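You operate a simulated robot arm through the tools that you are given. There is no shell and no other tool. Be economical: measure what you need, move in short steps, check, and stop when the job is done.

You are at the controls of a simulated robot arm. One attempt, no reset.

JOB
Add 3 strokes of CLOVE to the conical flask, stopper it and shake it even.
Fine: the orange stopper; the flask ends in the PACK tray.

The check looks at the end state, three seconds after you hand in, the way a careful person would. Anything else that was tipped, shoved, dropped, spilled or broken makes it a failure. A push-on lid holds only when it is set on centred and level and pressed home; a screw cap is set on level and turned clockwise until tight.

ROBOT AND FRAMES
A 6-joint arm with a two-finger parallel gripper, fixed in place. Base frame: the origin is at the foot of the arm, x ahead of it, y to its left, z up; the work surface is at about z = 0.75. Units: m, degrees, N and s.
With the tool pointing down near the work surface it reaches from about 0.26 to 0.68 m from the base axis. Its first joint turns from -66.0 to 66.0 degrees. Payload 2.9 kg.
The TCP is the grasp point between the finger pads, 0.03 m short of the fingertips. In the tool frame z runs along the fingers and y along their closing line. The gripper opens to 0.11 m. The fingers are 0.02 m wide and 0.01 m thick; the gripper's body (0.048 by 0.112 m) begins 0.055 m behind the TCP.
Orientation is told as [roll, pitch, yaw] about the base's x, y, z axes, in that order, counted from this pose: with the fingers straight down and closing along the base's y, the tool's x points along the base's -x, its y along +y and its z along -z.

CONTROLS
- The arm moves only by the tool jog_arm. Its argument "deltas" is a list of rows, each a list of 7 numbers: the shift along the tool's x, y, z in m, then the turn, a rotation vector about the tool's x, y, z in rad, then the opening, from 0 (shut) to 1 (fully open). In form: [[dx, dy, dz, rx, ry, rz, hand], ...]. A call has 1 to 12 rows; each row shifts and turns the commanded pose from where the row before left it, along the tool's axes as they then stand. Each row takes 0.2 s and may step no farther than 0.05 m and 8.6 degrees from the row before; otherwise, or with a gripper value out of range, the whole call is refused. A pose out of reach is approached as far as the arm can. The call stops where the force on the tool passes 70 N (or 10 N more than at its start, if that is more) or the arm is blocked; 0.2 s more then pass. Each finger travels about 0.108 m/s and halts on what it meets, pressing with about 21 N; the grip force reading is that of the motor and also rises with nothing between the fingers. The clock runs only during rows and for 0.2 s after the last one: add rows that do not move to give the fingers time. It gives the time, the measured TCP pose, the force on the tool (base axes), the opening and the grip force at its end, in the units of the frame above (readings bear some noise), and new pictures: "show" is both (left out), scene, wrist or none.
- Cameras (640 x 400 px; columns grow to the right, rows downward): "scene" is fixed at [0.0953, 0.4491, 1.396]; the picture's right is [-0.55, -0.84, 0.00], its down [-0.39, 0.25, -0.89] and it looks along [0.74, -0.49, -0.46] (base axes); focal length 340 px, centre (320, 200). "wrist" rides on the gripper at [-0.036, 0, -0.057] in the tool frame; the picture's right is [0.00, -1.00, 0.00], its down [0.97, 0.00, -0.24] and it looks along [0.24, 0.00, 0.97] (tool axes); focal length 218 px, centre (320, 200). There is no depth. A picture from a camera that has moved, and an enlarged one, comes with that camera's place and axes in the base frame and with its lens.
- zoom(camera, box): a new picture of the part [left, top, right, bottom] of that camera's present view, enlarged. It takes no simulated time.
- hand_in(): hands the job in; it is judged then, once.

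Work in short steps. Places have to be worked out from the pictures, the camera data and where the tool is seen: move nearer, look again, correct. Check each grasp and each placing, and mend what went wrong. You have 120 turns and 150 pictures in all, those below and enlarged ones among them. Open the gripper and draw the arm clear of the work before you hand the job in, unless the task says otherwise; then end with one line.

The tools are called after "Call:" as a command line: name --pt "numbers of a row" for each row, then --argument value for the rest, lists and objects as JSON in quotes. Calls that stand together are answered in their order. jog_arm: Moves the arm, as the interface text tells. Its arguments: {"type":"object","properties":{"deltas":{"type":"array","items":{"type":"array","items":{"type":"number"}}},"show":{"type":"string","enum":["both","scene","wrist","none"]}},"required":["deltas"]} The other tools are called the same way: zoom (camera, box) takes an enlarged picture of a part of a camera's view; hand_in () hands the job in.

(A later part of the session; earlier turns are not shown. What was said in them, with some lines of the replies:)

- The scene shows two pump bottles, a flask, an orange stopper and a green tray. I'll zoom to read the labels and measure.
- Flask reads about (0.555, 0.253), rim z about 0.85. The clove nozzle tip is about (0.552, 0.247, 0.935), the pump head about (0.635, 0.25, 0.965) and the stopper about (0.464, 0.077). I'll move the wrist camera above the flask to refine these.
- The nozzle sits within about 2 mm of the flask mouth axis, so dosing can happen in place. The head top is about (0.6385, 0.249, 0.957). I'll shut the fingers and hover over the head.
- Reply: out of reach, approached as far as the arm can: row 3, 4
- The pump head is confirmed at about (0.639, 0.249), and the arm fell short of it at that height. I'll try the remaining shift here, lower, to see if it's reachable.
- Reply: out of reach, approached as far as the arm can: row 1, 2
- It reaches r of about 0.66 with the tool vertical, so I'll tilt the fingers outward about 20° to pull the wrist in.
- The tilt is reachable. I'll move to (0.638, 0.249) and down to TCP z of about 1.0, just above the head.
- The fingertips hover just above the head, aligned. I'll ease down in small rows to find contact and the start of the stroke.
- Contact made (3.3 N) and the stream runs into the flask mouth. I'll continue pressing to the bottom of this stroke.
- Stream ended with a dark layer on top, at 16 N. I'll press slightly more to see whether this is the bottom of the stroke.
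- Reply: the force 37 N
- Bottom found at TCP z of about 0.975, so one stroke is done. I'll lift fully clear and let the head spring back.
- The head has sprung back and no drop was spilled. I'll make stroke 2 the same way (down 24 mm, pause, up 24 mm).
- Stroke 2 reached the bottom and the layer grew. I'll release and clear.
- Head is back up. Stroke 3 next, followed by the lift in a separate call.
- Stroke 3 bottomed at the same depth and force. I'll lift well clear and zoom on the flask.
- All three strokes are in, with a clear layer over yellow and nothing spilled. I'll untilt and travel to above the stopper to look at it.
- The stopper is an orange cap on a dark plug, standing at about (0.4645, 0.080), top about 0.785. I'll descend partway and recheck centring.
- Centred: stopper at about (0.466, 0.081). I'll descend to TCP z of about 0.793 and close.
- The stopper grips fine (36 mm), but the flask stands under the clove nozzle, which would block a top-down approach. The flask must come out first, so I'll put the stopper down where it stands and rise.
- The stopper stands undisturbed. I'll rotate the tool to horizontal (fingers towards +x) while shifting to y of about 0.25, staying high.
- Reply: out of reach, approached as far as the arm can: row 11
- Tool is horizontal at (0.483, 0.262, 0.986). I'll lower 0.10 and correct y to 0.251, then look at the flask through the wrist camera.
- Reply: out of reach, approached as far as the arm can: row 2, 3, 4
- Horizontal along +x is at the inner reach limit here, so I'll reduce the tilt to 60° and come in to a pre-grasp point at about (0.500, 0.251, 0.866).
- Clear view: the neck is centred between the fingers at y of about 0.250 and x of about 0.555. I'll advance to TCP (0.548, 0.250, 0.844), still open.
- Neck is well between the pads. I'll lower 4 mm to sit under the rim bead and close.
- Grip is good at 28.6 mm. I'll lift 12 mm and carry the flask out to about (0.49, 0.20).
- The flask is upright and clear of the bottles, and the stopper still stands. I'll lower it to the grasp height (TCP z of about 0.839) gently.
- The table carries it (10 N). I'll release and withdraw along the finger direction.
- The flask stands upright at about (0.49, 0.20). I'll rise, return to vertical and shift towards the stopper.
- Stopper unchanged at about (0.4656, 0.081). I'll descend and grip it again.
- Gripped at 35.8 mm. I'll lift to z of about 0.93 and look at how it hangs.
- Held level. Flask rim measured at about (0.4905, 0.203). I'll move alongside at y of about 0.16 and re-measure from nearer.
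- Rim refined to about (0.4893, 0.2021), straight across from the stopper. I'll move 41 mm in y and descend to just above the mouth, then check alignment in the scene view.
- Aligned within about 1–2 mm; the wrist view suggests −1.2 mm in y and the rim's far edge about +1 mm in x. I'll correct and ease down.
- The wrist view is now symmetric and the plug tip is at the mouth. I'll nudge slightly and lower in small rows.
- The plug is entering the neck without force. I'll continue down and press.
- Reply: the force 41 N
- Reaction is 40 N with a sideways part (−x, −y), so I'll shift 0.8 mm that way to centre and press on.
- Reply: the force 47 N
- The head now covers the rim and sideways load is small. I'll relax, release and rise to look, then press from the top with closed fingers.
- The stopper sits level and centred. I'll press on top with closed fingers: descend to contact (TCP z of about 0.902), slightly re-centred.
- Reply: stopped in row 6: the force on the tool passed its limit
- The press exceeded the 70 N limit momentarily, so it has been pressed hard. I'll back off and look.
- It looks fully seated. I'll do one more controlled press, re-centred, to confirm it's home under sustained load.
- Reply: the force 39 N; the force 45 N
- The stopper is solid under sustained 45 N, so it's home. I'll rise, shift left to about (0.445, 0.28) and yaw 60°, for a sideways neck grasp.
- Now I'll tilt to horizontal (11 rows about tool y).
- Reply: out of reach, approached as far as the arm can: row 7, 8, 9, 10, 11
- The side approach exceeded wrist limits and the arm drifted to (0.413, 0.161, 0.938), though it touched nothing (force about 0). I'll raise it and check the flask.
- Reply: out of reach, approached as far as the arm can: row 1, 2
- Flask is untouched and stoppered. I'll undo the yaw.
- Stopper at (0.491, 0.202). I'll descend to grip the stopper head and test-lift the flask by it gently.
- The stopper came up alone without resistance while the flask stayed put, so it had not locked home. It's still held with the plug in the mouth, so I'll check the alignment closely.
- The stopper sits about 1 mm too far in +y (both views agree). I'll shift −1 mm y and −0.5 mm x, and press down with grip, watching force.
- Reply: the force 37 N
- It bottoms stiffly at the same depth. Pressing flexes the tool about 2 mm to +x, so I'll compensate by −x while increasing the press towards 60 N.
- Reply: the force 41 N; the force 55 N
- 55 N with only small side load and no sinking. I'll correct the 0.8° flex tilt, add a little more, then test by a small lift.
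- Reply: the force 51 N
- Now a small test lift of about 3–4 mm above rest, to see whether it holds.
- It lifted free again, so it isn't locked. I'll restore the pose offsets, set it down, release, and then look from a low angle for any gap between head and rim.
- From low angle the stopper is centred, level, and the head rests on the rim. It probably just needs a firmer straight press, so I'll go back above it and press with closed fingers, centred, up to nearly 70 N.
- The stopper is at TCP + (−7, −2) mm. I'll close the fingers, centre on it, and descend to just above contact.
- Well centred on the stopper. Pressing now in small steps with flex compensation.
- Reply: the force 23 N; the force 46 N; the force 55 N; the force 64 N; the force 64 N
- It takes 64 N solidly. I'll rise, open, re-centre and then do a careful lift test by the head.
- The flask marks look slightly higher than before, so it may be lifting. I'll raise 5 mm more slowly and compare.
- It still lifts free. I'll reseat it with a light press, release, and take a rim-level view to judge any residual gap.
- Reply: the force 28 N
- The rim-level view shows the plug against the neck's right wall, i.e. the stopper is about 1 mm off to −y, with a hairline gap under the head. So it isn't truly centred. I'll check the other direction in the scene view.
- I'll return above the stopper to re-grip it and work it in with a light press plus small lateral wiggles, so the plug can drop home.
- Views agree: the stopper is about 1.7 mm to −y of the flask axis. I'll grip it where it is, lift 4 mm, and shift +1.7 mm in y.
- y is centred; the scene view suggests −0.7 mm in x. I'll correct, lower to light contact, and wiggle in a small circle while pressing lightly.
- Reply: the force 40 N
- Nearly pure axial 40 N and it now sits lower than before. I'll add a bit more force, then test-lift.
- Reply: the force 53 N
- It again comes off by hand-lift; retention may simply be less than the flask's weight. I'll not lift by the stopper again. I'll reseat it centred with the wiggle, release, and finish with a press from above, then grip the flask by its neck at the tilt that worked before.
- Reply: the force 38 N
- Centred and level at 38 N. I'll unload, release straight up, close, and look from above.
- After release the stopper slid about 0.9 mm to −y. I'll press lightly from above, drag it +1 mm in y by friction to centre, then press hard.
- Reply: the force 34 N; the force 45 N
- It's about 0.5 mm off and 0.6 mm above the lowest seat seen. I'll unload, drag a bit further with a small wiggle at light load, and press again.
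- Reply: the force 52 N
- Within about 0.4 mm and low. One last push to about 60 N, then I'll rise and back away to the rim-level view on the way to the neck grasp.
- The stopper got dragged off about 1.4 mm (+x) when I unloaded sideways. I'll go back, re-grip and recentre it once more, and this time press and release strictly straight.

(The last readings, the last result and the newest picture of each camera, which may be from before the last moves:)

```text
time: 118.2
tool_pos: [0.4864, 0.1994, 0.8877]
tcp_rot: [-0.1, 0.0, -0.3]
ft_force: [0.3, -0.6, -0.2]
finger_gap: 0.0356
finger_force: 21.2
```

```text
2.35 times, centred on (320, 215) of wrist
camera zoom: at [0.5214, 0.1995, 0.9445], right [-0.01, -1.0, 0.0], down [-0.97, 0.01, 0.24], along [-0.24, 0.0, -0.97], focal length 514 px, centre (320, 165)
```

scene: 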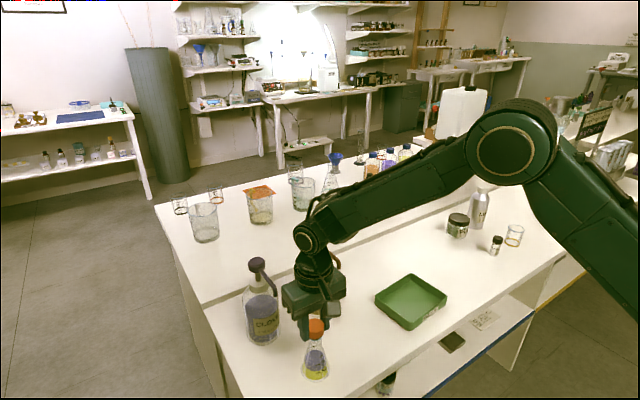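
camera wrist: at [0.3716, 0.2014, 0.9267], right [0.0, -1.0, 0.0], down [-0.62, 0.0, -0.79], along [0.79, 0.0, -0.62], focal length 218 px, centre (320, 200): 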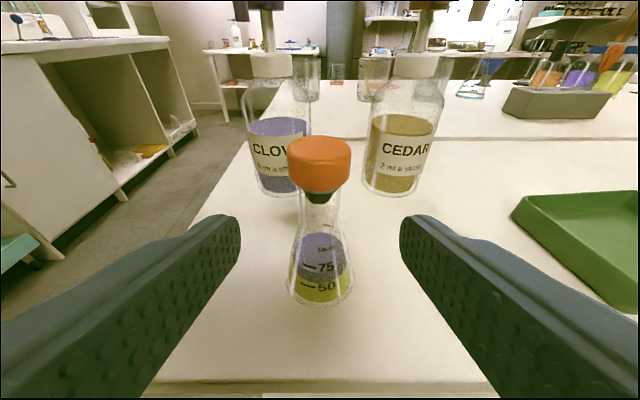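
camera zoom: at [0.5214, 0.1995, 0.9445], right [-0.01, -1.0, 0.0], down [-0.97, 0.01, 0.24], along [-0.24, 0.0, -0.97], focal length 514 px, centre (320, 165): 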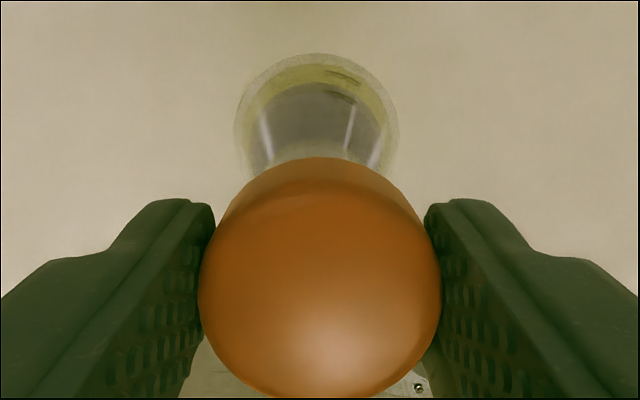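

Now the stopper reads about −1.1 mm in y and −0.7 mm in x. I'll correct, go down with a tiny wiggle and press axially.

Call:
jog_arm --pt "-0.0007 0.0011 0 0 0 0 0.2" --pt "0 0 0.003 0 0 0 0.2" --pt "0 0 0.003 0 0 0 0.2" --pt "0.0006 0 0.0005 0 0 0 0.2" --pt "-0.0012 0 0 0 0 0 0.2" --pt "0.0006 0.0006 0 0 0 0 0.2" --pt "0 -0.0012 0 0 0 0 0.2" --pt "0.0002 0.0006 0.0012 0 0.003 0 0.2" --pt "0.0003 0 0.0012 0 0.003 0 0.2" --pt "0.0003 0 0.0012 0 0.003 0 0.2" --pt "0.0003 0 0.0012 0 0.003 0 0.2" --pt "0 0 0 0 0 0 0.2" --show "none"

Call:
zoom --camera "scene" --box '[302, 322, 332, 350]'

```text
time: 120.8
tool_pos: [0.4875, 0.2018, 0.8799]
tcp_rot: [0.1, 0.2, -0.5]
ft_force: [0.0, -9.9, 44.6]
finger_gap: 0.0355
finger_force: 20.7
```

```text
14.29 times, centred on (317, 336) of scene
camera zoom: at [0.0946, 0.4486, 1.3962], right [-0.55, -0.84, 0.0], down [-0.39, 0.26, -0.89], along [0.74, -0.49, -0.46], focal length 4856 px, centre (363, -1743)
```

zoom: 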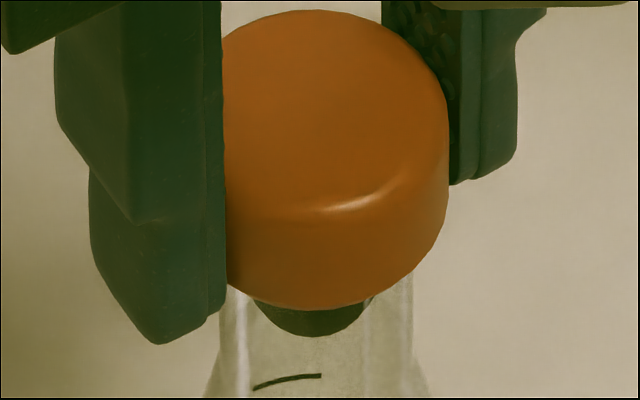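

Lowest seat so far (home) with a small −y reaction. I'll ease y by −0.6 mm, press to about 55 N, then unload straight, open and rise.

Call:
jog_arm --pt "0 -0.0006 0.0005 0 0 0 0.2" --pt "0.0002 0 0.001 0 0.002 0 0.2" --pt "0 0 0 0 0 0 0.2" --pt "0 0 0 0 0 0 0.2" --pt "-0.0005 0 -0.002 0 -0.005 0 0.2" --pt "-0.0005 0 -0.002 0 -0.005 0 0.2" --pt "-0.0003 0 -0.002 0 -0.004 0 0.2" --pt "0 0 0 0 0 0 0.35" --pt "0 0 0 0 0 0 0.6" --pt "0 0 -0.04 0 0 0 0.6" --pt "0 0 -0.04 0 0 0 0.6" --pt "0 0 0 0 0 0 0.6" --show "none"

Call:
zoom --camera "scene" --box '[302, 322, 332, 350]'

```text
time: 123.4
tool_pos: [0.4862, 0.2013, 0.9583]
tcp_rot: [-0.1, 0.0, -0.5]
ft_force: [0.4, 0.2, 0.7]
finger_gap: 0.0658
finger_force: 0.0
```

```text
14.29 times, centred on (317, 336) of scene
camera zoom: at [0.0953, 0.4491, 1.396], right [-0.55, -0.84, 0.0], down [-0.39, 0.25, -0.89], along [0.74, -0.49, -0.46], focal length 4856 px, centre (363, -1743)
```

zoom: 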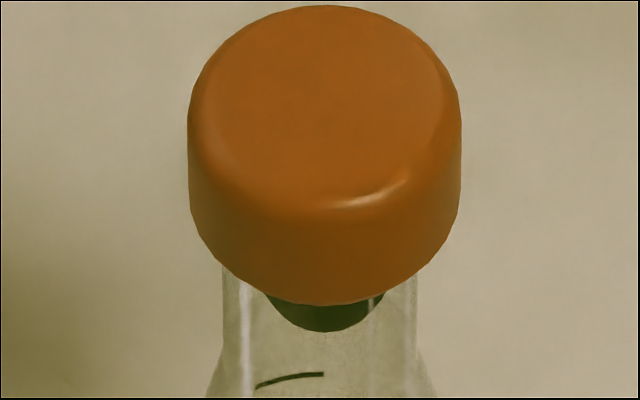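

It's within about 0.6 mm. One final straight top press with the closed fingers (press and retreat in one call, no lateral motion under load).

Call:
jog_arm --pt "0 0 0.015 0 0 0 0" --pt "0 0 0.02 0 0 0 0" --pt "0 0 0.015 0 0 0 0" --pt "0 0 0.003 0 0 0 0" --pt "0.0004 0 0.0015 0 0.003 0 0" --pt "0.0004 0 0.0015 0 0.003 0 0" --pt "0.0003 0 0.001 0 0.003 0 0" --pt "0 0 0 0 0 0 0" --pt "-0.0005 0 -0.002 0 -0.005 0 0" --pt "-0.0006 0 -0.002 0 -0.004 0 0" --pt "0 0 -0.008 0 0 0 0" --pt "0 0 -0.045 0 0 0 0" --show "none"

Call:
zoom --camera "scene" --box '[302, 322, 332, 350]'

```text
time: 126.0
tool_pos: [0.4874, 0.1994, 0.9606]
tcp_rot: [-0.2, 0.1, -0.4]
ft_force: [0.1, -0.7, -0.4]
finger_gap: 0.0
finger_force: 21.3
```

```text
14.29 times, centred on (317, 336) of scene
camera zoom: at [0.0953, 0.4491, 1.396], right [-0.55, -0.84, 0.0], down [-0.39, 0.25, -0.89], along [0.74, -0.49, -0.46], focal length 4856 px, centre (363, -1743)
```

zoom: 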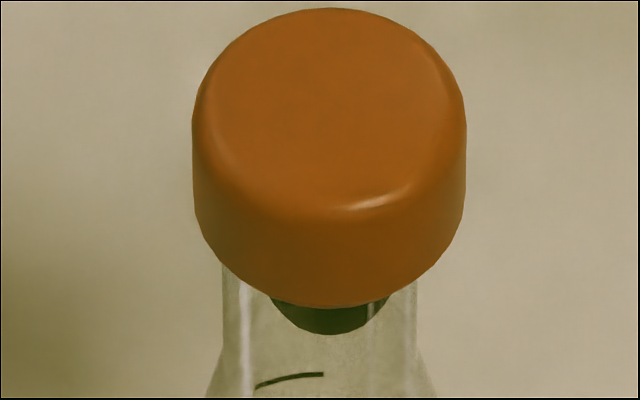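

Still seated. With limited turns left, I'll go on: tilt to 66° and take the pre-grasp position in front of the flask.

Call:
jog_arm --pt "0.04 0 0 0 -0.144 0 0.6" --pt "0.04 0 0 0 -0.144 0 0.6" --pt "0 0 0 0 -0.144 0 0.6" --pt "0 0 0 0 -0.144 0 0.6" --pt "0 0 0 0 -0.144 0 0.6" --pt "0 0 0 0 -0.144 0 0.6" --pt "0 0 0 0 -0.144 0 0.6" --pt "0 0 0 0 -0.144 0 0.6" --pt "0.0393 0 0.0175 0 0 0 0.6" --pt "0.0393 0 0.0175 0 0 0 0.6" --pt "0 0 0 0 0 0 0.6" --show "wrist"

Call:
zoom --camera "wrist" --box '[270, 90, 370, 230]'

```text
time: 128.4
tool_pos: [0.4068, 0.201, 0.8657]
tcp_rot: [-0.1, -66.0, -0.3]
ft_force: [-0.4, -0.4, 0.6]
finger_gap: 0.0659
finger_force: 0.1
camera wrist: at [0.3681, 0.202, 0.9225], right [-0.01, -1.0, 0.0], down [-0.61, 0.0, -0.79], along [0.79, -0.01, -0.61], focal length 218 px, centre (320, 200)
```

wrist: 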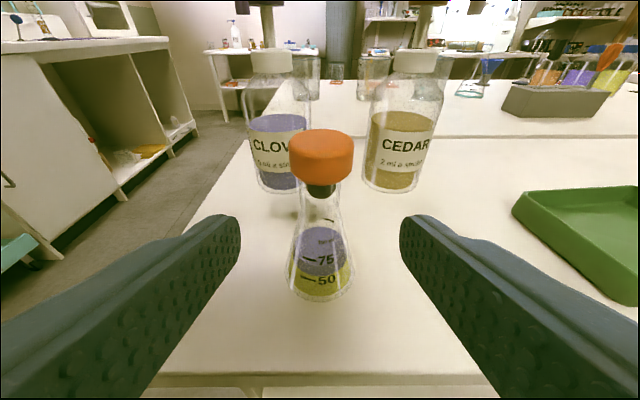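

```text
2.86 times, centred on (320, 160) of wrist
camera zoom: at [0.3681, 0.202, 0.9225], right [-0.01, -1.0, 0.0], down [-0.61, 0.0, -0.79], along [0.79, -0.01, -0.61], focal length 624 px, centre (320, 314)
```

zoom: 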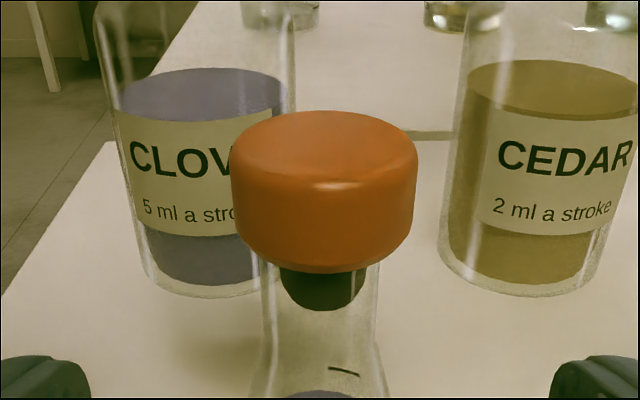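

The stopper is home from this view (rim hidden), and the neck is centred between the fingers. I'll advance to the neck and close.

Call:
jog_arm --pt "-0.0042 0 0.02 0 0 0 0.6" --pt "0 0 0.03 0 0 0 0.6" --pt "0 0 0.03 0 0 0 0.6" --pt "0 0 0 0 0 0 0.6" --pt "0 0 0 0 0 0 0.3" --pt "0 0 0 0 0 0 0.1" --pt "0 0 0 0 0 0 0.1" --show "wrist"

Call:
zoom --camera "scene" --box '[275, 300, 355, 390]'

```text
time: 130.0
tool_pos: [0.4807, 0.2007, 0.838]
tcp_rot: [-0.1, -66.0, -0.3]
ft_force: [0.8, 0.8, 0.4]
finger_gap: 0.0286
finger_force: 21.8
camera wrist: at [0.4425, 0.2008, 0.8948], right [-0.01, -1.0, 0.0], down [-0.61, 0.0, -0.79], along [0.79, -0.01, -0.61], focal length 218 px, centre (320, 200)
```

wrist: 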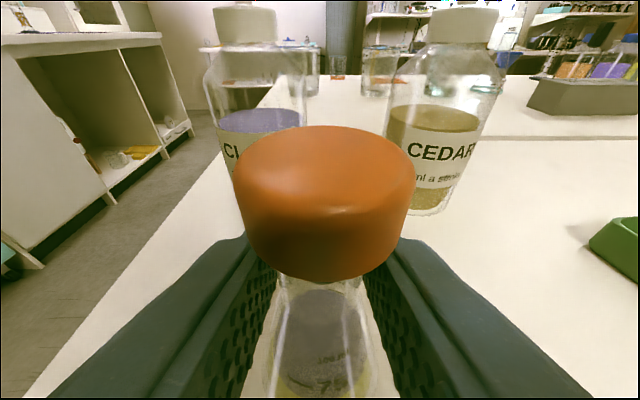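

```text
4.44 times, centred on (315, 345) of scene
camera zoom: at [0.0953, 0.4491, 1.396], right [-0.55, -0.84, 0.0], down [-0.39, 0.25, -0.89], along [0.74, -0.49, -0.46], focal length 1511 px, centre (342, -444)
```

zoom: 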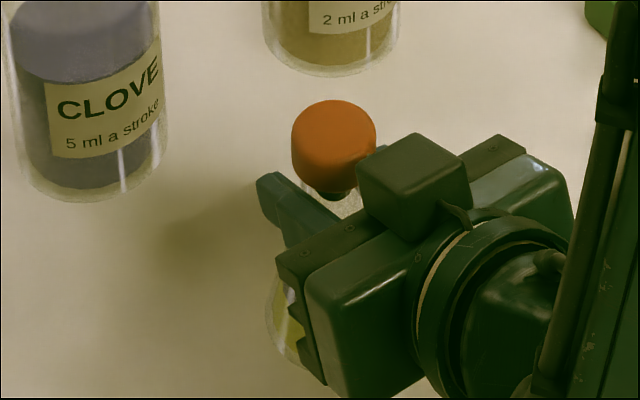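

Gripped at the neck (28.6 mm) as before. I'll lift 5 cm and check the flask and stopper before shaking.

Call:
jog_arm --pt "-0.0137 0 -0.0061 0 0 0 0.1" --pt "-0.016 0 -0.0071 0 0 0 0.1" --pt "-0.016 0 -0.0071 0 0 0 0.1" --pt "0 0 0 0 0 0 0.1" --pt "0 0.03 0 0 0 0 0.1" --pt "0 -0.03 0 0 0 0 0.1" --pt "0 0.03 0 0 0 0 0.1" --pt "0 -0.03 0 0 0 0 0.1" --pt "0 0 0 0 0 0 0.1"

```text
time: 132.0
tool_pos: [0.4806, 0.1992, 0.8907]
tcp_rot: [-0.2, -66.1, -0.3]
ft_force: [-0.2, -0.2, -1.2]
finger_gap: 0.0284
finger_force: 21.3
camera wrist: at [0.4435, 0.2004, 0.9473], right [-0.01, -1.0, 0.0], down [-0.61, 0.0, -0.79], along [0.79, -0.01, -0.61], focal length 218 px, centre (320, 200)
```

scene: 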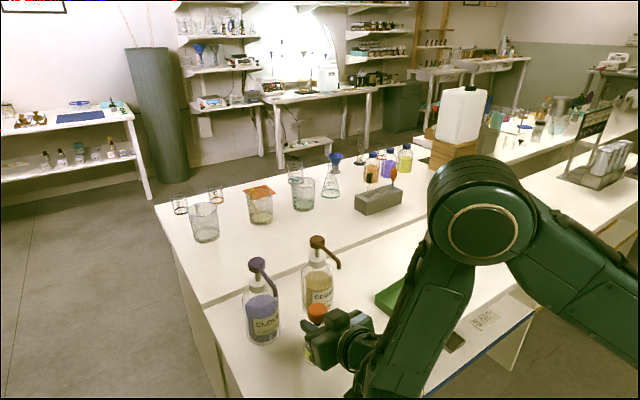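
wrist: 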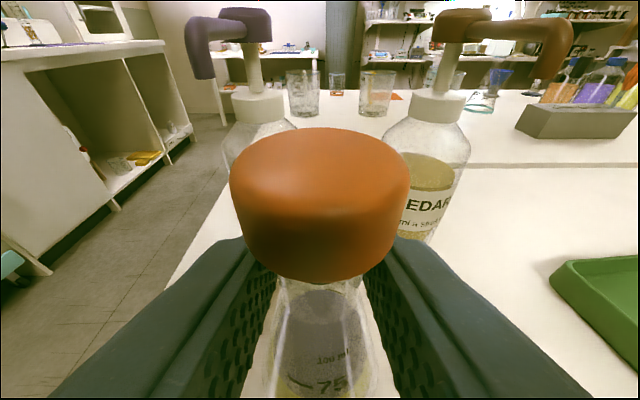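

Flask and stopper ride along. I'll shake with quick side-to-side strokes and small vertical components.

Call:
jog_arm --pt "0 0.045 0 0 0 0 0.1" --pt "0 -0.045 0 0 0 0 0.1" --pt "0 0.045 0 0 0 0 0.1" --pt "0 -0.045 0 0 0 0 0.1" --pt "0 0.045 0 0 0 0 0.1" --pt "0 -0.045 0 0 0 0 0.1" --pt "0 0.045 0 0 0 0 0.1" --pt "0 -0.045 0 0 0 0 0.1" --pt "0 0.045 0 0 0 0 0.1" --pt "0 -0.045 0 0 0 0 0.1" --pt "0 0 0 0 0 0 0.1" --show "wrist"

```text
time: 134.4
tool_pos: [0.4825, 0.1986, 0.8911]
tcp_rot: [-0.3, -66.1, -0.3]
ft_force: [-0.1, -0.2, -1.2]
finger_gap: 0.0285
finger_force: 20.5
camera wrist: at [0.4442, 0.2, 0.9469], right [-0.01, -1.0, 0.0], down [-0.61, 0.0, -0.79], along [0.79, -0.01, -0.61], focal length 218 px, centre (320, 200)
```

wrist: 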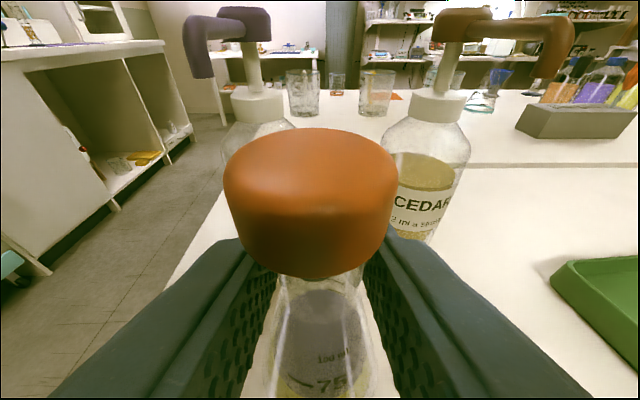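

The stopper has shifted and leans a little, so it's loose. I'll check it and the liquid closely.

Call:
zoom --camera "wrist" --box '[210, 110, 420, 400]'

Call:
zoom --camera "scene" --box '[285, 290, 355, 370]'

```text
1.38 times, centred on (315, 255) of wrist
camera zoom: at [0.4442, 0.2, 0.9469], right [-0.01, -1.0, 0.0], down [-0.61, 0.0, -0.79], along [0.79, -0.01, -0.61], focal length 301 px, centre (327, 124)
```

zoom: 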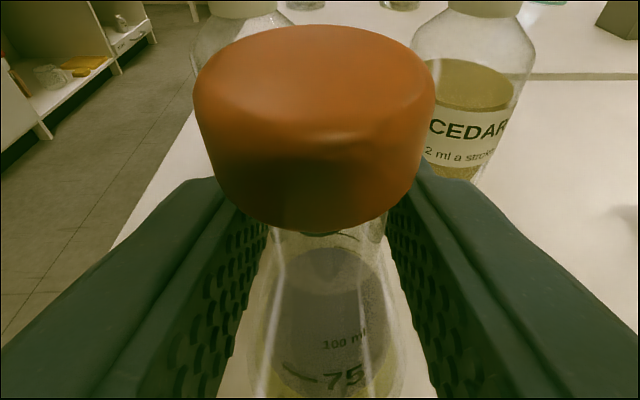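

```text
5.00 times, centred on (320, 330) of scene
camera zoom: at [0.0953, 0.4491, 1.396], right [-0.55, -0.84, 0.0], down [-0.39, 0.25, -0.89], along [0.74, -0.49, -0.46], focal length 1700 px, centre (320, -450)
```

zoom: 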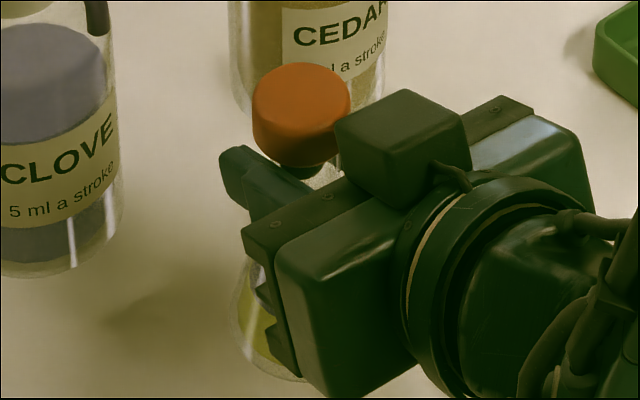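

Layers remain and the stopper isn't locked. I'll set the flask down in place, release, and back off to reseat the stopper.

Call:
jog_arm --pt "0.016 0 0.0071 0 0 0 0.1" --pt "0.016 0 0.0071 0 0 0 0.1" --pt "0.0132 0 0.0059 0 0 0 0.1" --pt "0 0 0 0 0 0 0.1" --pt "0 0 0 0 0 0 0.3" --pt "0 0 0 0 0 0 0.6" --pt "0 0 -0.03 0 0 0 0.6" --pt "0 0 -0.045 0 0 0 0.6" --pt "-0.0446 0 -0.022 0 0 0 0.6" --pt "-0.0446 0 -0.022 0 0 0 0.6" --pt "0 0 0 0 0.1436 0 0.6" --pt "0 0 0 0 0.1436 0 0.6" --show "none"

Call:
zoom --camera "scene" --box '[285, 310, 345, 390]'

```text
time: 137.0
tool_pos: [0.4098, 0.2012, 0.97]
tcp_rot: [-0.2, -49.4, -0.2]
ft_force: [-0.4, -0.9, -0.7]
finger_gap: 0.066
finger_force: 0.1
```

```text
5.00 times, centred on (315, 350) of scene
camera zoom: at [0.0953, 0.4491, 1.396], right [-0.55, -0.84, 0.0], down [-0.39, 0.25, -0.89], along [0.74, -0.49, -0.46], focal length 1700 px, centre (345, -550)
```

zoom: 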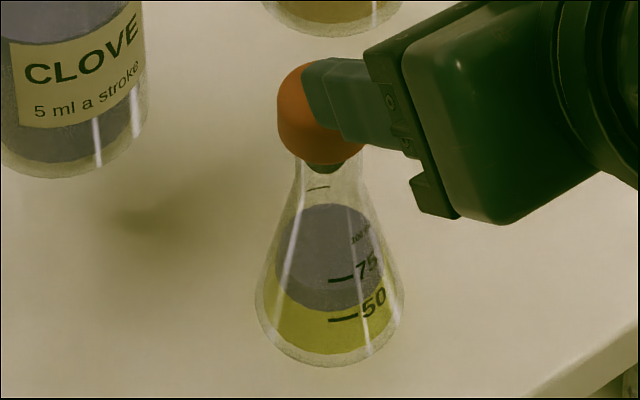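

Flask stands fine. Returning to vertical above it.

Call:
jog_arm --pt "0 0 0 0 0.1437 0 0.5" --pt "0 0 0 0 0.1437 0 0.5" --pt "0 0 0 0 0.1437 0 0.5" --pt "0 0 0 0 0.1437 0 0.5" --pt "0 0 0 0 0.1437 0 0.5" --pt "-0.02 0 0 0.003 0.1437 0.004 0.5" --pt "-0.03 0 0 0 0 0 0.5" --pt "-0.028 0 0 0 0 0 0.5" --pt "0 0 0 0 0 0 0.5" --show "none"

Call:
zoom --camera "wrist" --box '[240, 140, 400, 260]'

Call:
zoom --camera "scene" --box '[302, 322, 332, 350]'

```text
time: 139.0
tool_pos: [0.4878, 0.2013, 0.9741]
tcp_rot: [-0.2, -0.1, -0.6]
ft_force: [0.4, 1.1, 0.2]
finger_gap: 0.0551
finger_force: 0.1
```

```text
3.33 times, centred on (320, 200) of wrist
camera zoom: at [0.5227, 0.2003, 1.0311], right [-0.01, -1.0, 0.0], down [-0.97, 0.01, 0.24], along [-0.24, 0.0, -0.97], focal length 728 px, centre (320, 200)
```

zoom: 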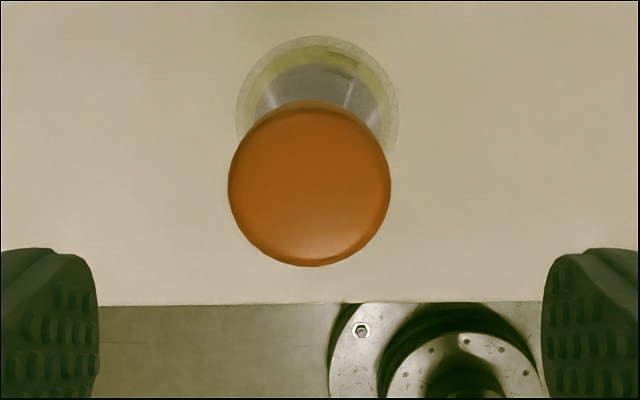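

```text
14.29 times, centred on (317, 336) of scene
camera zoom: at [0.0953, 0.4491, 1.396], right [-0.55, -0.84, 0.0], down [-0.39, 0.25, -0.89], along [0.74, -0.49, -0.46], focal length 4856 px, centre (363, -1743)
```

zoom: 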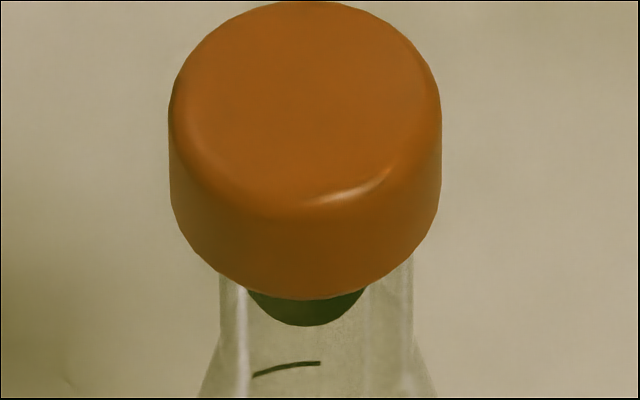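

Both views agree: the stopper is about +1.1 mm in x and +1.1 mm in y from the axis. I'll grip it, lift 3 mm, shift back by that, and lower to light contact.

Call:
jog_arm --pt "0 0.0022 0.035 0 0 0.005 0.5" --pt "0 0 0.035 0 0 0 0.5" --pt "0 0 0.0236 0 0 0 0.5" --pt "0 0 0 0 0 0 0.5" --pt "0 0 0 0 0 0 0.2" --pt "0 0 0 0 0 0 0.2" --pt "0 0 -0.003 0 0 0 0.2" --pt "0.0011 -0.0011 0 0 0 0 0.2" --pt "0 0 0.002 0 0 0 0.2" --pt "0 0 0 0 0 0 0.2" --show "none"

Call:
zoom --camera "scene" --box '[302, 322, 332, 350]'

Call:
zoom --camera "wrist" --box '[240, 130, 400, 300]'

```text
time: 141.2
tool_pos: [0.4866, 0.2006, 0.8804]
tcp_rot: [-0.2, -0.2, -1.0]
ft_force: [-0.6, -0.6, -0.6]
finger_gap: 0.0359
finger_force: 21.4
```

```text
14.29 times, centred on (317, 336) of scene
camera zoom: at [0.0953, 0.4491, 1.396], right [-0.55, -0.84, 0.0], down [-0.39, 0.25, -0.89], along [0.74, -0.49, -0.46], focal length 4856 px, centre (363, -1743)
```

zoom: 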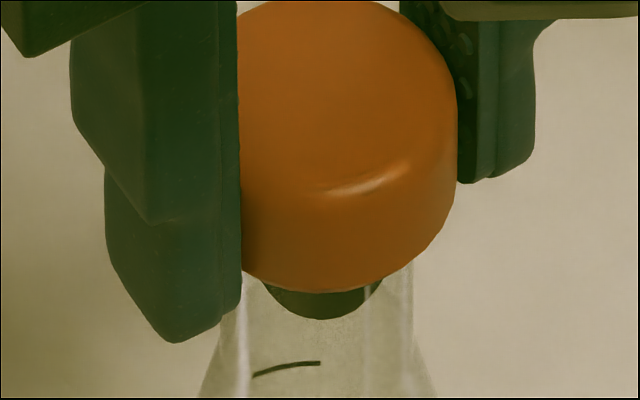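

```text
2.35 times, centred on (320, 215) of wrist
camera zoom: at [0.5208, 0.2003, 0.938], right [-0.02, -1.0, 0.0], down [-0.97, 0.02, 0.24], along [-0.24, 0.0, -0.97], focal length 514 px, centre (320, 165)
```

zoom: 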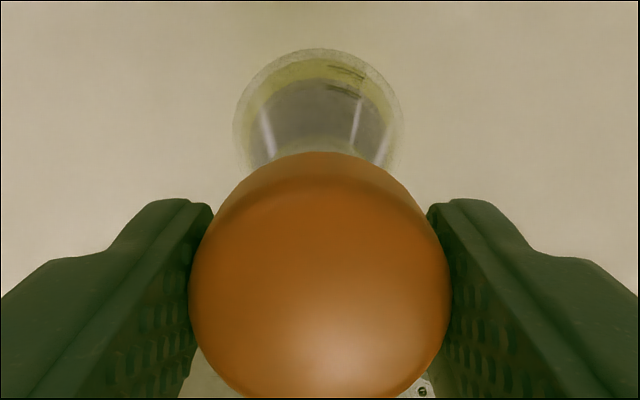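

Nearly centred (+0.5 mm y needed). I'll apply that and press axially to about 55–60 N and hold.

Call:
jog_arm --pt "0 0.0005 0.0005 0 0 0 0.2" --pt "0.0002 0 0.0015 0 0.002 0 0.2" --pt "0.0003 0 0.0013 0 0.003 0 0.2" --pt "0.0003 -0.0002 0.0013 0 0.003 0 0.2" --pt "0.0003 -0.0002 0.0013 0 0.003 0 0.2" --pt "0.0003 -0.0002 0.0013 0 0.003 0 0.2" --pt "0 0 0 0 0 0 0.2" --pt "0 0 0 0 0 0 0.2" --show "none"

Call:
zoom --camera "scene" --box '[302, 322, 332, 350]'

```text
time: 143.0
tool_pos: [0.4836, 0.2012, 0.8733]
tcp_rot: [-0.2, 0.6, -0.9]
ft_force: [4.9, 1.4, 14.6]
finger_gap: 0.0355
finger_force: 21.4
```

```text
14.29 times, centred on (317, 336) of scene
camera zoom: at [0.0952, 0.449, 1.3961], right [-0.55, -0.84, 0.0], down [-0.39, 0.25, -0.89], along [0.74, -0.49, -0.46], focal length 4856 px, centre (363, -1743)
```

zoom: 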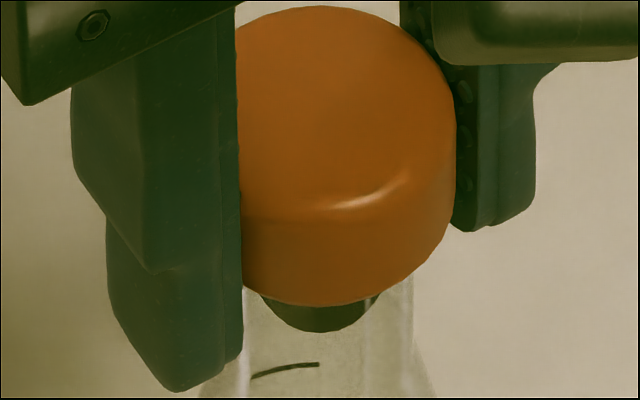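

The head dropped about 1 mm lower than ever before and the force fell, so it appears to have gone truly home. I'll unload, release straight up, and check that it stays put.

Call:
jog_arm --pt "-0.0007 0 -0.001 0 -0.007 0 0.2" --pt "-0.0007 0 -0.0005 0 -0.007 0 0.2" --pt "0 0 0 0 0 0 0.35" --pt "0 0 0 0 0 0 0.5" --pt "0 0 -0.04 0 0 0 0.5" --pt "0 0 -0.045 0 0 0 0.5" --pt "0 0 0 0 0 0 0.0" --show "none"

Call:
zoom --camera "scene" --box '[302, 322, 332, 350]'

```text
time: 144.6
tool_pos: [0.4858, 0.2008, 0.9595]
tcp_rot: [-0.2, 0.0, -1.0]
ft_force: [0.2, -0.6, 0.9]
finger_gap: 0.0
finger_force: 20.9
```

```text
14.29 times, centred on (317, 336) of scene
camera zoom: at [0.0953, 0.4491, 1.396], right [-0.55, -0.84, 0.0], down [-0.39, 0.25, -0.89], along [0.74, -0.49, -0.46], focal length 4856 px, centre (363, -1743)
```

zoom: 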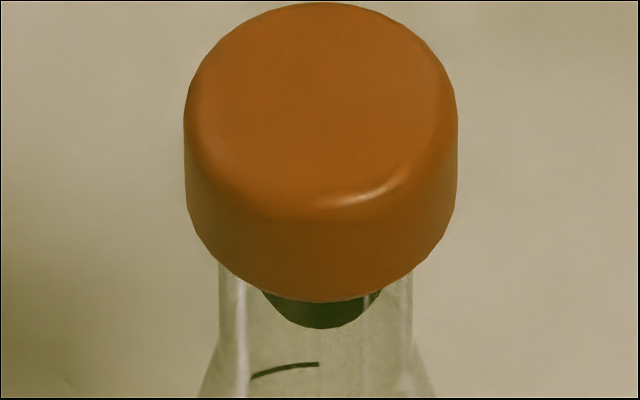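

It rests at the home height again with a slight offset. One final straight press from above with about 60 N, then on to the neck grasp.

Call:
jog_arm --pt "0 0.0005 0.025 0 0 0 0" --pt "0 0 0.025 0 0 0 0" --pt "0 0 0.005 0 0 0 0" --pt "0 0.0006 0 0 0 0 0" --pt "0.0004 0 0.0015 0 0.003 0 0" --pt "0.0004 0 0.0015 0 0.003 0 0" --pt "0.0004 0 0.0015 0 0.003 0 0" --pt "0.0003 0 0.001 0 0.002 0 0" --pt "0 0 0 0 0 0 0" --pt "0 0 0 0 0 0 0" --show "none"

Call:
zoom --camera "scene" --box '[302, 322, 332, 350]'

```text
time: 146.8
tool_pos: [0.4873, 0.202, 0.9053]
tcp_rot: [0.2, -0.3, -1.0]
ft_force: [-3.3, -7.4, 53.6]
finger_gap: 0.0
finger_force: 21.2
```

```text
14.29 times, centred on (317, 336) of scene
camera zoom: at [0.0944, 0.4486, 1.3963], right [-0.55, -0.84, 0.0], down [-0.39, 0.26, -0.89], along [0.74, -0.49, -0.46], focal length 4856 px, centre (363, -1743)
```

zoom: 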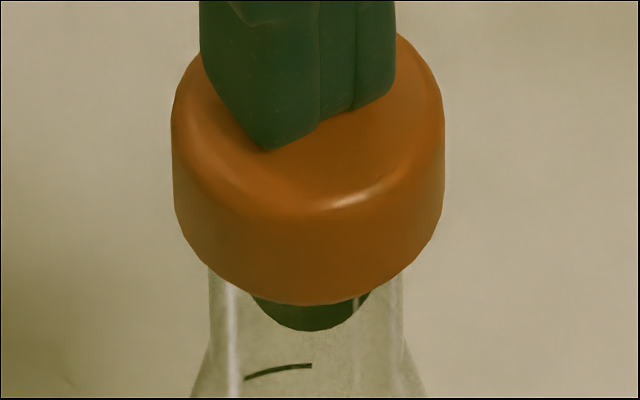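

Centred and at the lowest seat (59) under 54 N. I'll add a little more, hold, unload straight, rise and start back for the neck grasp.

Call:
jog_arm --pt "0.0002 -0.0003 0.0008 0 0.001 0 0" --pt "0 0 0.0005 0 0 0 0" --pt "0 0 0 0 0 0 0" --pt "0 0 0 0 0 0 0" --pt "-0.0006 0 -0.0025 0 -0.004 0 0" --pt "-0.0006 0 -0.0025 0 -0.005 0 0" --pt "-0.0003 0 -0.002 0 -0.003 0 0" --pt "0 0 -0.01 0 0 0 0" --pt "0 0 -0.04 0 0 0.012 0.6" --pt "0.04 0 0 0 -0.144 0 0.6" --pt "0.04 0 0 0 -0.144 0 0.6" --pt "0 0 0 0 -0.144 0 0.6" --show "none"

Call:
zoom --camera "scene" --box '[302, 322, 332, 350]'

```text
time: 149.4
tool_pos: [0.4052, 0.204, 0.9476]
tcp_rot: [-0.2, -25.1, -1.7]
ft_force: [-0.1, -0.3, -0.6]
finger_gap: 0.066
finger_force: 0.1
```

```text
14.29 times, centred on (317, 336) of scene
camera zoom: at [0.0953, 0.4491, 1.396], right [-0.55, -0.84, 0.0], down [-0.39, 0.25, -0.89], along [0.74, -0.49, -0.46], focal length 4856 px, centre (363, -1743)
```

zoom: 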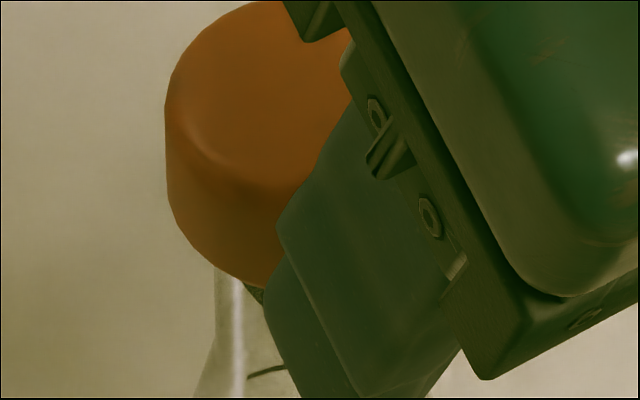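

Call:
jog_arm --pt "0 0 0 0 -0.1431 -0.028 0.6" --pt "0 0 0 0 -0.1431 0 0.6" --pt "0 0 0 0 -0.1431 0 0.6" --pt "0 0 0 0 -0.1431 0 0.6" --pt "0 -0.001 0 0 -0.1431 0 0.6" --pt "0.037 -0.001 0.0174 0 0 0 0.6" --pt "0.037 0 0.0174 0 0 0 0.6" --pt "0 0 0 0 0 0 0.6" --show "wrist"

```text
time: 151.2
tool_pos: [0.4081, 0.2005, 0.8677]
tcp_rot: [-2.5, -65.9, 1.9]
ft_force: [-0.7, 1.0, -0.2]
finger_gap: 0.0659
finger_force: 0.0
camera wrist: at [0.3705, 0.202, 0.9242], right [0.0, -1.0, 0.02], down [-0.61, -0.01, -0.79], along [0.79, -0.01, -0.61], focal length 218 px, centre (320, 200)
```

wrist: 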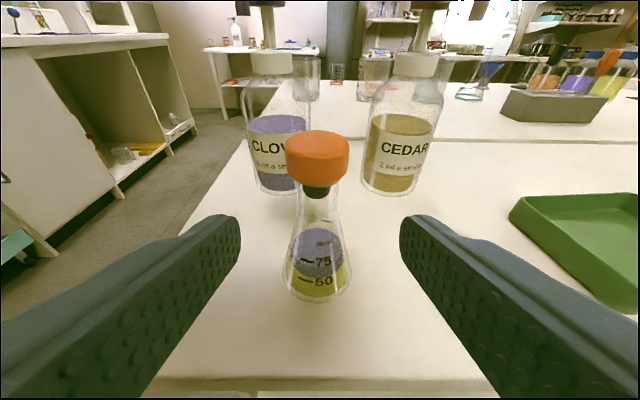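

Neck is about 2 mm to the left of centre. I'll advance with that correction, grip and lift.

Call:
jog_arm --pt "-0.0018 0.002 0.02 0 0 0 0.6" --pt "0 0 0.03 0 0 0 0.6" --pt "0 0 0.0295 0 0 0 0.6" --pt "0 0 0 0 0 0 0.6" --pt "0 0 0 0 0 0 0.3" --pt "0 0 0 0 0 0 0.1" --pt "0 0 0 0 0 0 0.1" --pt "-0.0137 0 -0.0061 0 0 0 0.1" --pt "-0.016 0 -0.0071 0 0 0 0.1" --pt "-0.016 0 -0.0071 0 0 0 0.1" --pt "0 0 0 0 0 0 0.1" --show "wrist"

```text
time: 153.6
tool_pos: [0.4804, 0.2019, 0.8881]
tcp_rot: [-2.5, -65.9, 2.0]
ft_force: [-0.4, 0.0, -1.3]
finger_gap: 0.0288
finger_force: 20.5
camera wrist: at [0.4417, 0.2035, 0.9433], right [0.0, -1.0, 0.02], down [-0.62, -0.01, -0.79], along [0.79, -0.01, -0.62], focal length 218 px, centre (320, 200)
```

wrist: 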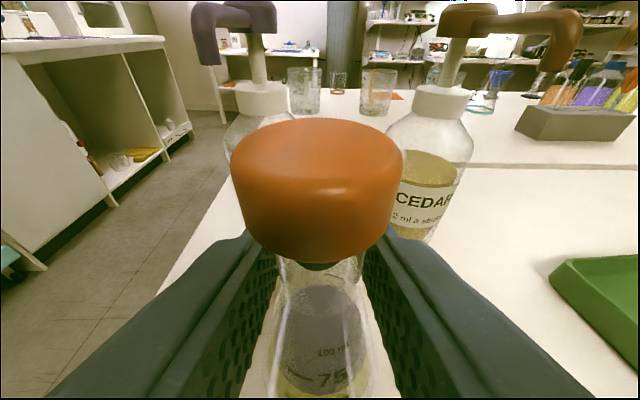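

Held well. I'll shake vertically and sideways now.

Call:
jog_arm --pt "-0.0411 0 -0.0183 0 0 0 0.1" --pt "0.0411 0 0.0183 0 0 0 0.1" --pt "-0.0411 0 -0.0183 0 0 0 0.1" --pt "0.0411 0 0.0183 0 0 0 0.1" --pt "-0.0411 0 -0.0183 0 0 0 0.1" --pt "0.0411 0 0.0183 0 0 0 0.1" --pt "-0.0411 0 -0.0183 0 0 0 0.1" --pt "0.0411 0 0.0183 0 0 0 0.1" --pt "-0.0411 0 -0.0183 0 0 0 0.1" --pt "0.0411 0 0.0183 0 0 0 0.1" --pt "-0.0411 0 -0.0183 0 0 0 0.1" --pt "0.0411 0 0.0183 0 0 0 0.1" --show "wrist"

```text
time: 156.2
tool_pos: [0.4801, 0.2037, 0.8871]
tcp_rot: [-2.5, -65.9, 2.0]
ft_force: [-0.3, -0.6, -1.9]
finger_gap: 0.029
finger_force: 21.0
camera wrist: at [0.4418, 0.2047, 0.9434], right [0.0, -1.0, 0.02], down [-0.62, -0.01, -0.79], along [0.79, -0.01, -0.61], focal length 218 px, centre (320, 200)
```

wrist: 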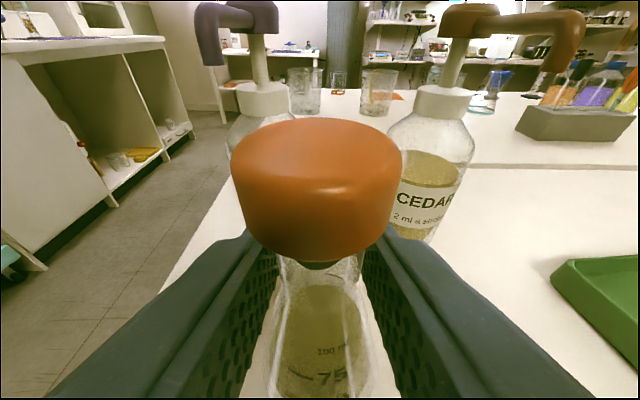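

The liquid is now a uniform olive and the stopper has not moved, so it's holding. I'll do four more strokes and carry the flask over the tray.

Call:
jog_arm --pt "-0.0411 0 -0.0183 0 0 0 0.1" --pt "0.0411 0 0.0183 0 0 0 0.1" --pt "-0.0411 0 -0.0183 0 0 0 0.1" --pt "0.0411 0 0.0183 0 0 0 0.1" --pt "0 -0.043 0 0 0 0 0.1" --pt "0 -0.043 0 0 0 0 0.1" --pt "0 -0.043 0 0 0 0 0.1" --pt "0 -0.043 0 0 0 0 0.1" --pt "-0.0038 -0.043 0.0085 0 0 0 0.1" --pt "-0.0038 -0.043 0.0085 0 0 0 0.1" --pt "-0.0038 -0.043 0.0085 0 0 0 0.1" --pt "0 0 0 0 0 0 0.1"

```text
time: 158.8
tool_pos: [0.5096, -0.0989, 0.8935]
tcp_rot: [-2.6, -65.9, 2.0]
ft_force: [0.3, 0.6, -2.9]
finger_gap: 0.0284
finger_force: 21.6
camera wrist: at [0.4726, -0.0969, 0.9497], right [0.0, -1.0, 0.02], down [-0.61, -0.01, -0.79], along [0.79, -0.01, -0.61], focal length 218 px, centre (320, 200)
```

scene: 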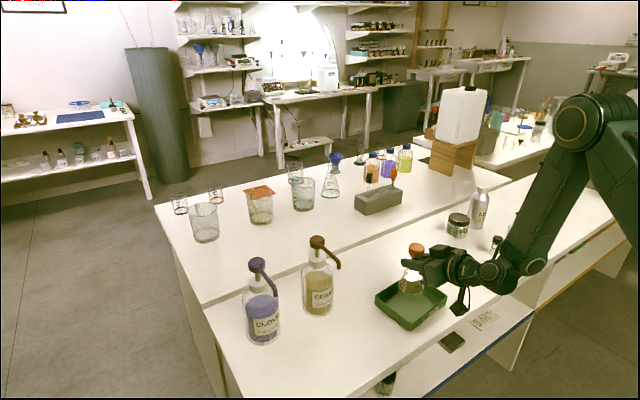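
wrist: 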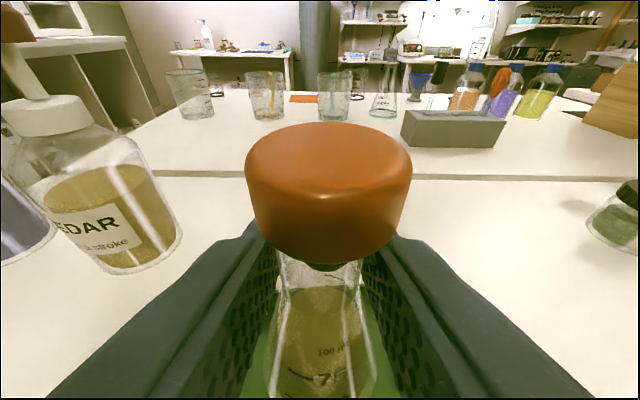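

The flask hangs over the tray centre. I'll lower it to just above the tray floor.

Call:
jog_arm --pt "0.0183 0 0.0081 0 0 0 0.1" --pt "0.0137 0 0.0061 0 0 0 0.1" --pt "0.0091 0 0.0041 0 0 0 0.1" --pt "0.0037 0 0.0016 0 0 0 0.1" --pt "0 0 0 0 0 0 0.1" --show "none"

Call:
zoom --camera "scene" --box '[365, 230, 465, 340]'

```text
time: 160.0
tool_pos: [0.5086, -0.0983, 0.8439]
tcp_rot: [-2.4, -66.0, 1.9]
ft_force: [-1.6, 0.7, 9.2]
finger_gap: 0.0287
finger_force: 21.2
```

```text
3.64 times, centred on (415, 285) of scene
camera zoom: at [0.0951, 0.4491, 1.396], right [-0.55, -0.84, 0.0], down [-0.39, 0.25, -0.89], along [0.74, -0.49, -0.46], focal length 1236 px, centre (-26, -109)
```

zoom: 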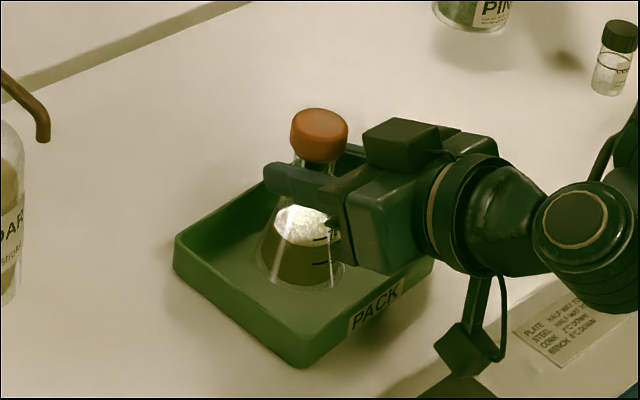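

The flask stands on the tray floor (9 N). I'll release, withdraw backward, rise and look.

Call:
jog_arm --pt "0 0 0 0 0 0 0.3" --pt "0 0 0 0 0 0 0.6" --pt "0 0 0 0 0 0 0.6" --pt "0 0 -0.03 0 0 0 0.6" --pt "0 0 -0.045 0 0 0 0.6" --pt "-0.0446 0 -0.022 0 0 0 0.6" --pt "-0.0446 0 -0.022 0 0 0 0.6" --pt "0 0 0 0 0.1436 0 0.6" --pt "0 0 0 0 0.1436 0 0.6" --pt "0 0 0 0 0.1436 0 0.6" --show "wrist"

Call:
zoom --camera "scene" --box '[375, 235, 445, 335]'

```text
time: 162.2
tool_pos: [0.4358, -0.0974, 0.9733]
tcp_rot: [-1.4, -41.1, 0.7]
ft_force: [0.0, 0.4, 0.5]
finger_gap: 0.0659
finger_force: 0.1
camera wrist: at [0.4238, -0.0954, 1.0407], right [-0.01, -1.0, 0.02], down [-0.89, 0.0, -0.46], along [0.46, -0.02, -0.89], focal length 218 px, centre (320, 200)
```

wrist: 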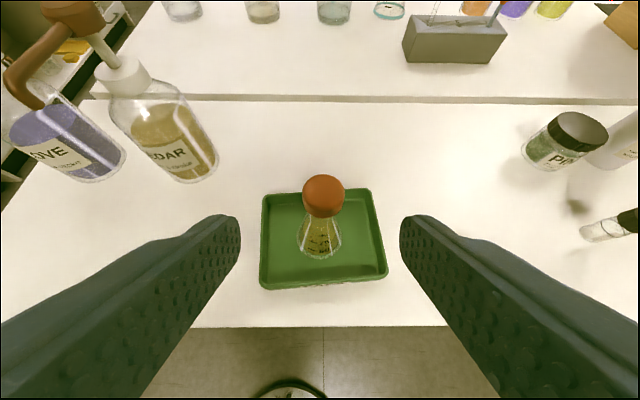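

```text
4.00 times, centred on (410, 285) of scene
camera zoom: at [0.0953, 0.4491, 1.396], right [-0.55, -0.84, 0.0], down [-0.39, 0.25, -0.89], along [0.74, -0.49, -0.46], focal length 1360 px, centre (-40, -140)
```

zoom: 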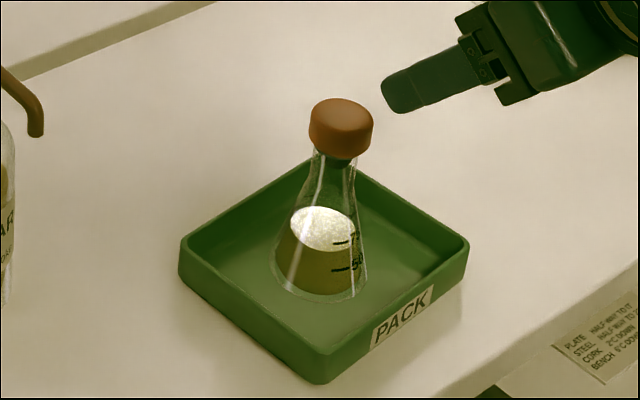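

Call:
zoom --camera "scene" --box '[394, 254, 428, 284]'

Call:
zoom --camera "wrist" --box '[280, 160, 360, 270]'

```text
13.33 times, centred on (411, 269) of scene
camera zoom: at [0.0953, 0.4491, 1.396], right [-0.55, -0.84, 0.0], down [-0.39, 0.25, -0.89], along [0.74, -0.49, -0.46], focal length 4532 px, centre (-893, -720)
```

zoom: 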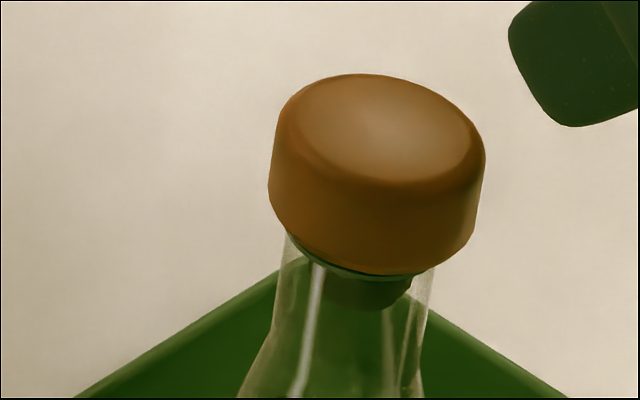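

```text
3.64 times, centred on (320, 215) of wrist
camera zoom: at [0.4238, -0.0954, 1.0407], right [-0.01, -1.0, 0.02], down [-0.89, 0.0, -0.46], along [0.46, -0.02, -0.89], focal length 794 px, centre (320, 146)
5 turns are left
```

zoom: 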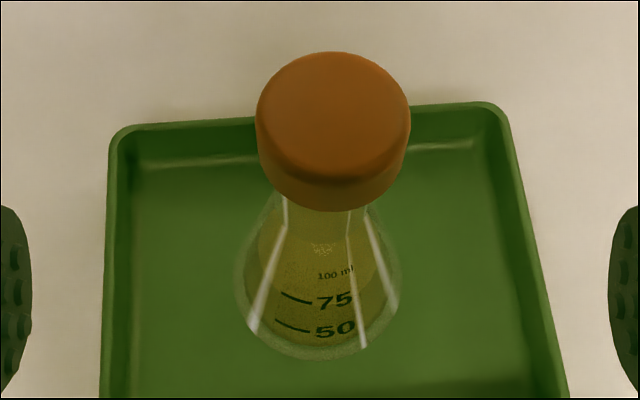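

The stopper sits on but about 1 mm off-axis. I have 5 turns, so I'll go above it for one last centring and press.

Call:
jog_arm --pt "0 0 0 0 0.1434 0 0.5" --pt "0 0 0 0 0.1434 0 0.5" --pt "0 0 0 0 0.1434 0 0.5" --pt "0 0 0 0 0.1434 0 0.5" --pt "-0.02 0 0 0 0.1434 0 0.5" --pt "-0.03 0 0 -0.024 0 0.012 0.5" --pt "-0.03 0 0 0 0 0 0.5" --pt "0 0 0 0 0 0 0.5" --show "none"

Call:
zoom --camera "wrist" --box '[240, 140, 400, 260]'

```text
time: 164.0
tool_pos: [0.5169, -0.0961, 0.9755]
tcp_rot: [0.3, -0.2, -0.9]
ft_force: [0.9, 0.0, -0.1]
finger_gap: 0.0551
finger_force: 0.1
no pictures are left
```

```text
refused: no pictures are left
4 turns are left
```

No pictures remain. Using the last measured stopper position (about 0.513, −0.102, top about 0.880), I'll press from above blind, gently and by force reading.

Call:
jog_arm --pt "0.003 -0.0055 0.02 0 0 0 0" --pt "0 0 0.025 0 0 0 0" --pt "0 0 0.012 0 0 0 0" --pt "0 0 0.005 0 0 0 0" --pt "0 0 0.003 0 0 0 0" --pt "0 0.0007 0.001 0 0 0 0" --pt "0.0003 0.0003 0.0013 0 0.003 0 0" --pt "0.0003 0 0.0013 0 0.003 0 0" --pt "0 0 0 0 0 0 0" --show "none"

```text
time: 166.0
tool_pos: [0.5131, -0.1018, 0.9099]
tcp_rot: [0.3, -0.3, -0.9]
ft_force: [-5.2, 0.7, 37.8]
finger_gap: 0.0
finger_force: 20.7
no pictures are left
3 turns are left
```

Solid contact at 38 N at the expected height. I'll press a little more, hold, unload straight and rise clear.

Call:
jog_arm --pt "0.0004 0 0.001 0 0.002 0 0" --pt "0.0003 0 0.0008 0 0.002 0 0" --pt "0 0 0 0 0 0 0" --pt "0 0 0 0 0 0 0" --pt "-0.0005 0 -0.0025 0 -0.004 0 0" --pt "-0.0005 0 -0.0025 0 -0.004 0 0" --pt "-0.0003 0 -0.003 0 -0.002 0 0" --pt "0 0 -0.01 0 0 0 0" --pt "0 0 -0.04 0 0 0 0.3" --pt "0 0 -0.05 0 0 0 0.8" --pt "0 0 -0.05 0 0 0 1" --pt "0 0 -0.04 0 0 0 1" --show "none"

```text
time: 168.6
tool_pos: [0.5115, -0.1026, 1.1037]
tcp_rot: [0.5, 0.0, -1.0]
ft_force: [0.0, -1.2, -0.1]
finger_gap: 0.11
finger_force: 0.1
no pictures are left
2 turns are left
```

The gripper is open and the arm is clear above the tray, so I'm handing in.

Call:
hand_in

```text
The job is handed in.
```

I handed the job in, but I can't confirm the stopper is locked on. The three CLOVE strokes went in, the liquid looked uniform after shaking, and the flask stands in the PACK tray with the orange stopper on. In earlier tests the stopper pulled off the flask without resistance. It was sitting about 1 mm off-centre in my last pictures, and I made the final press after the pictures ran out, by force reading only.
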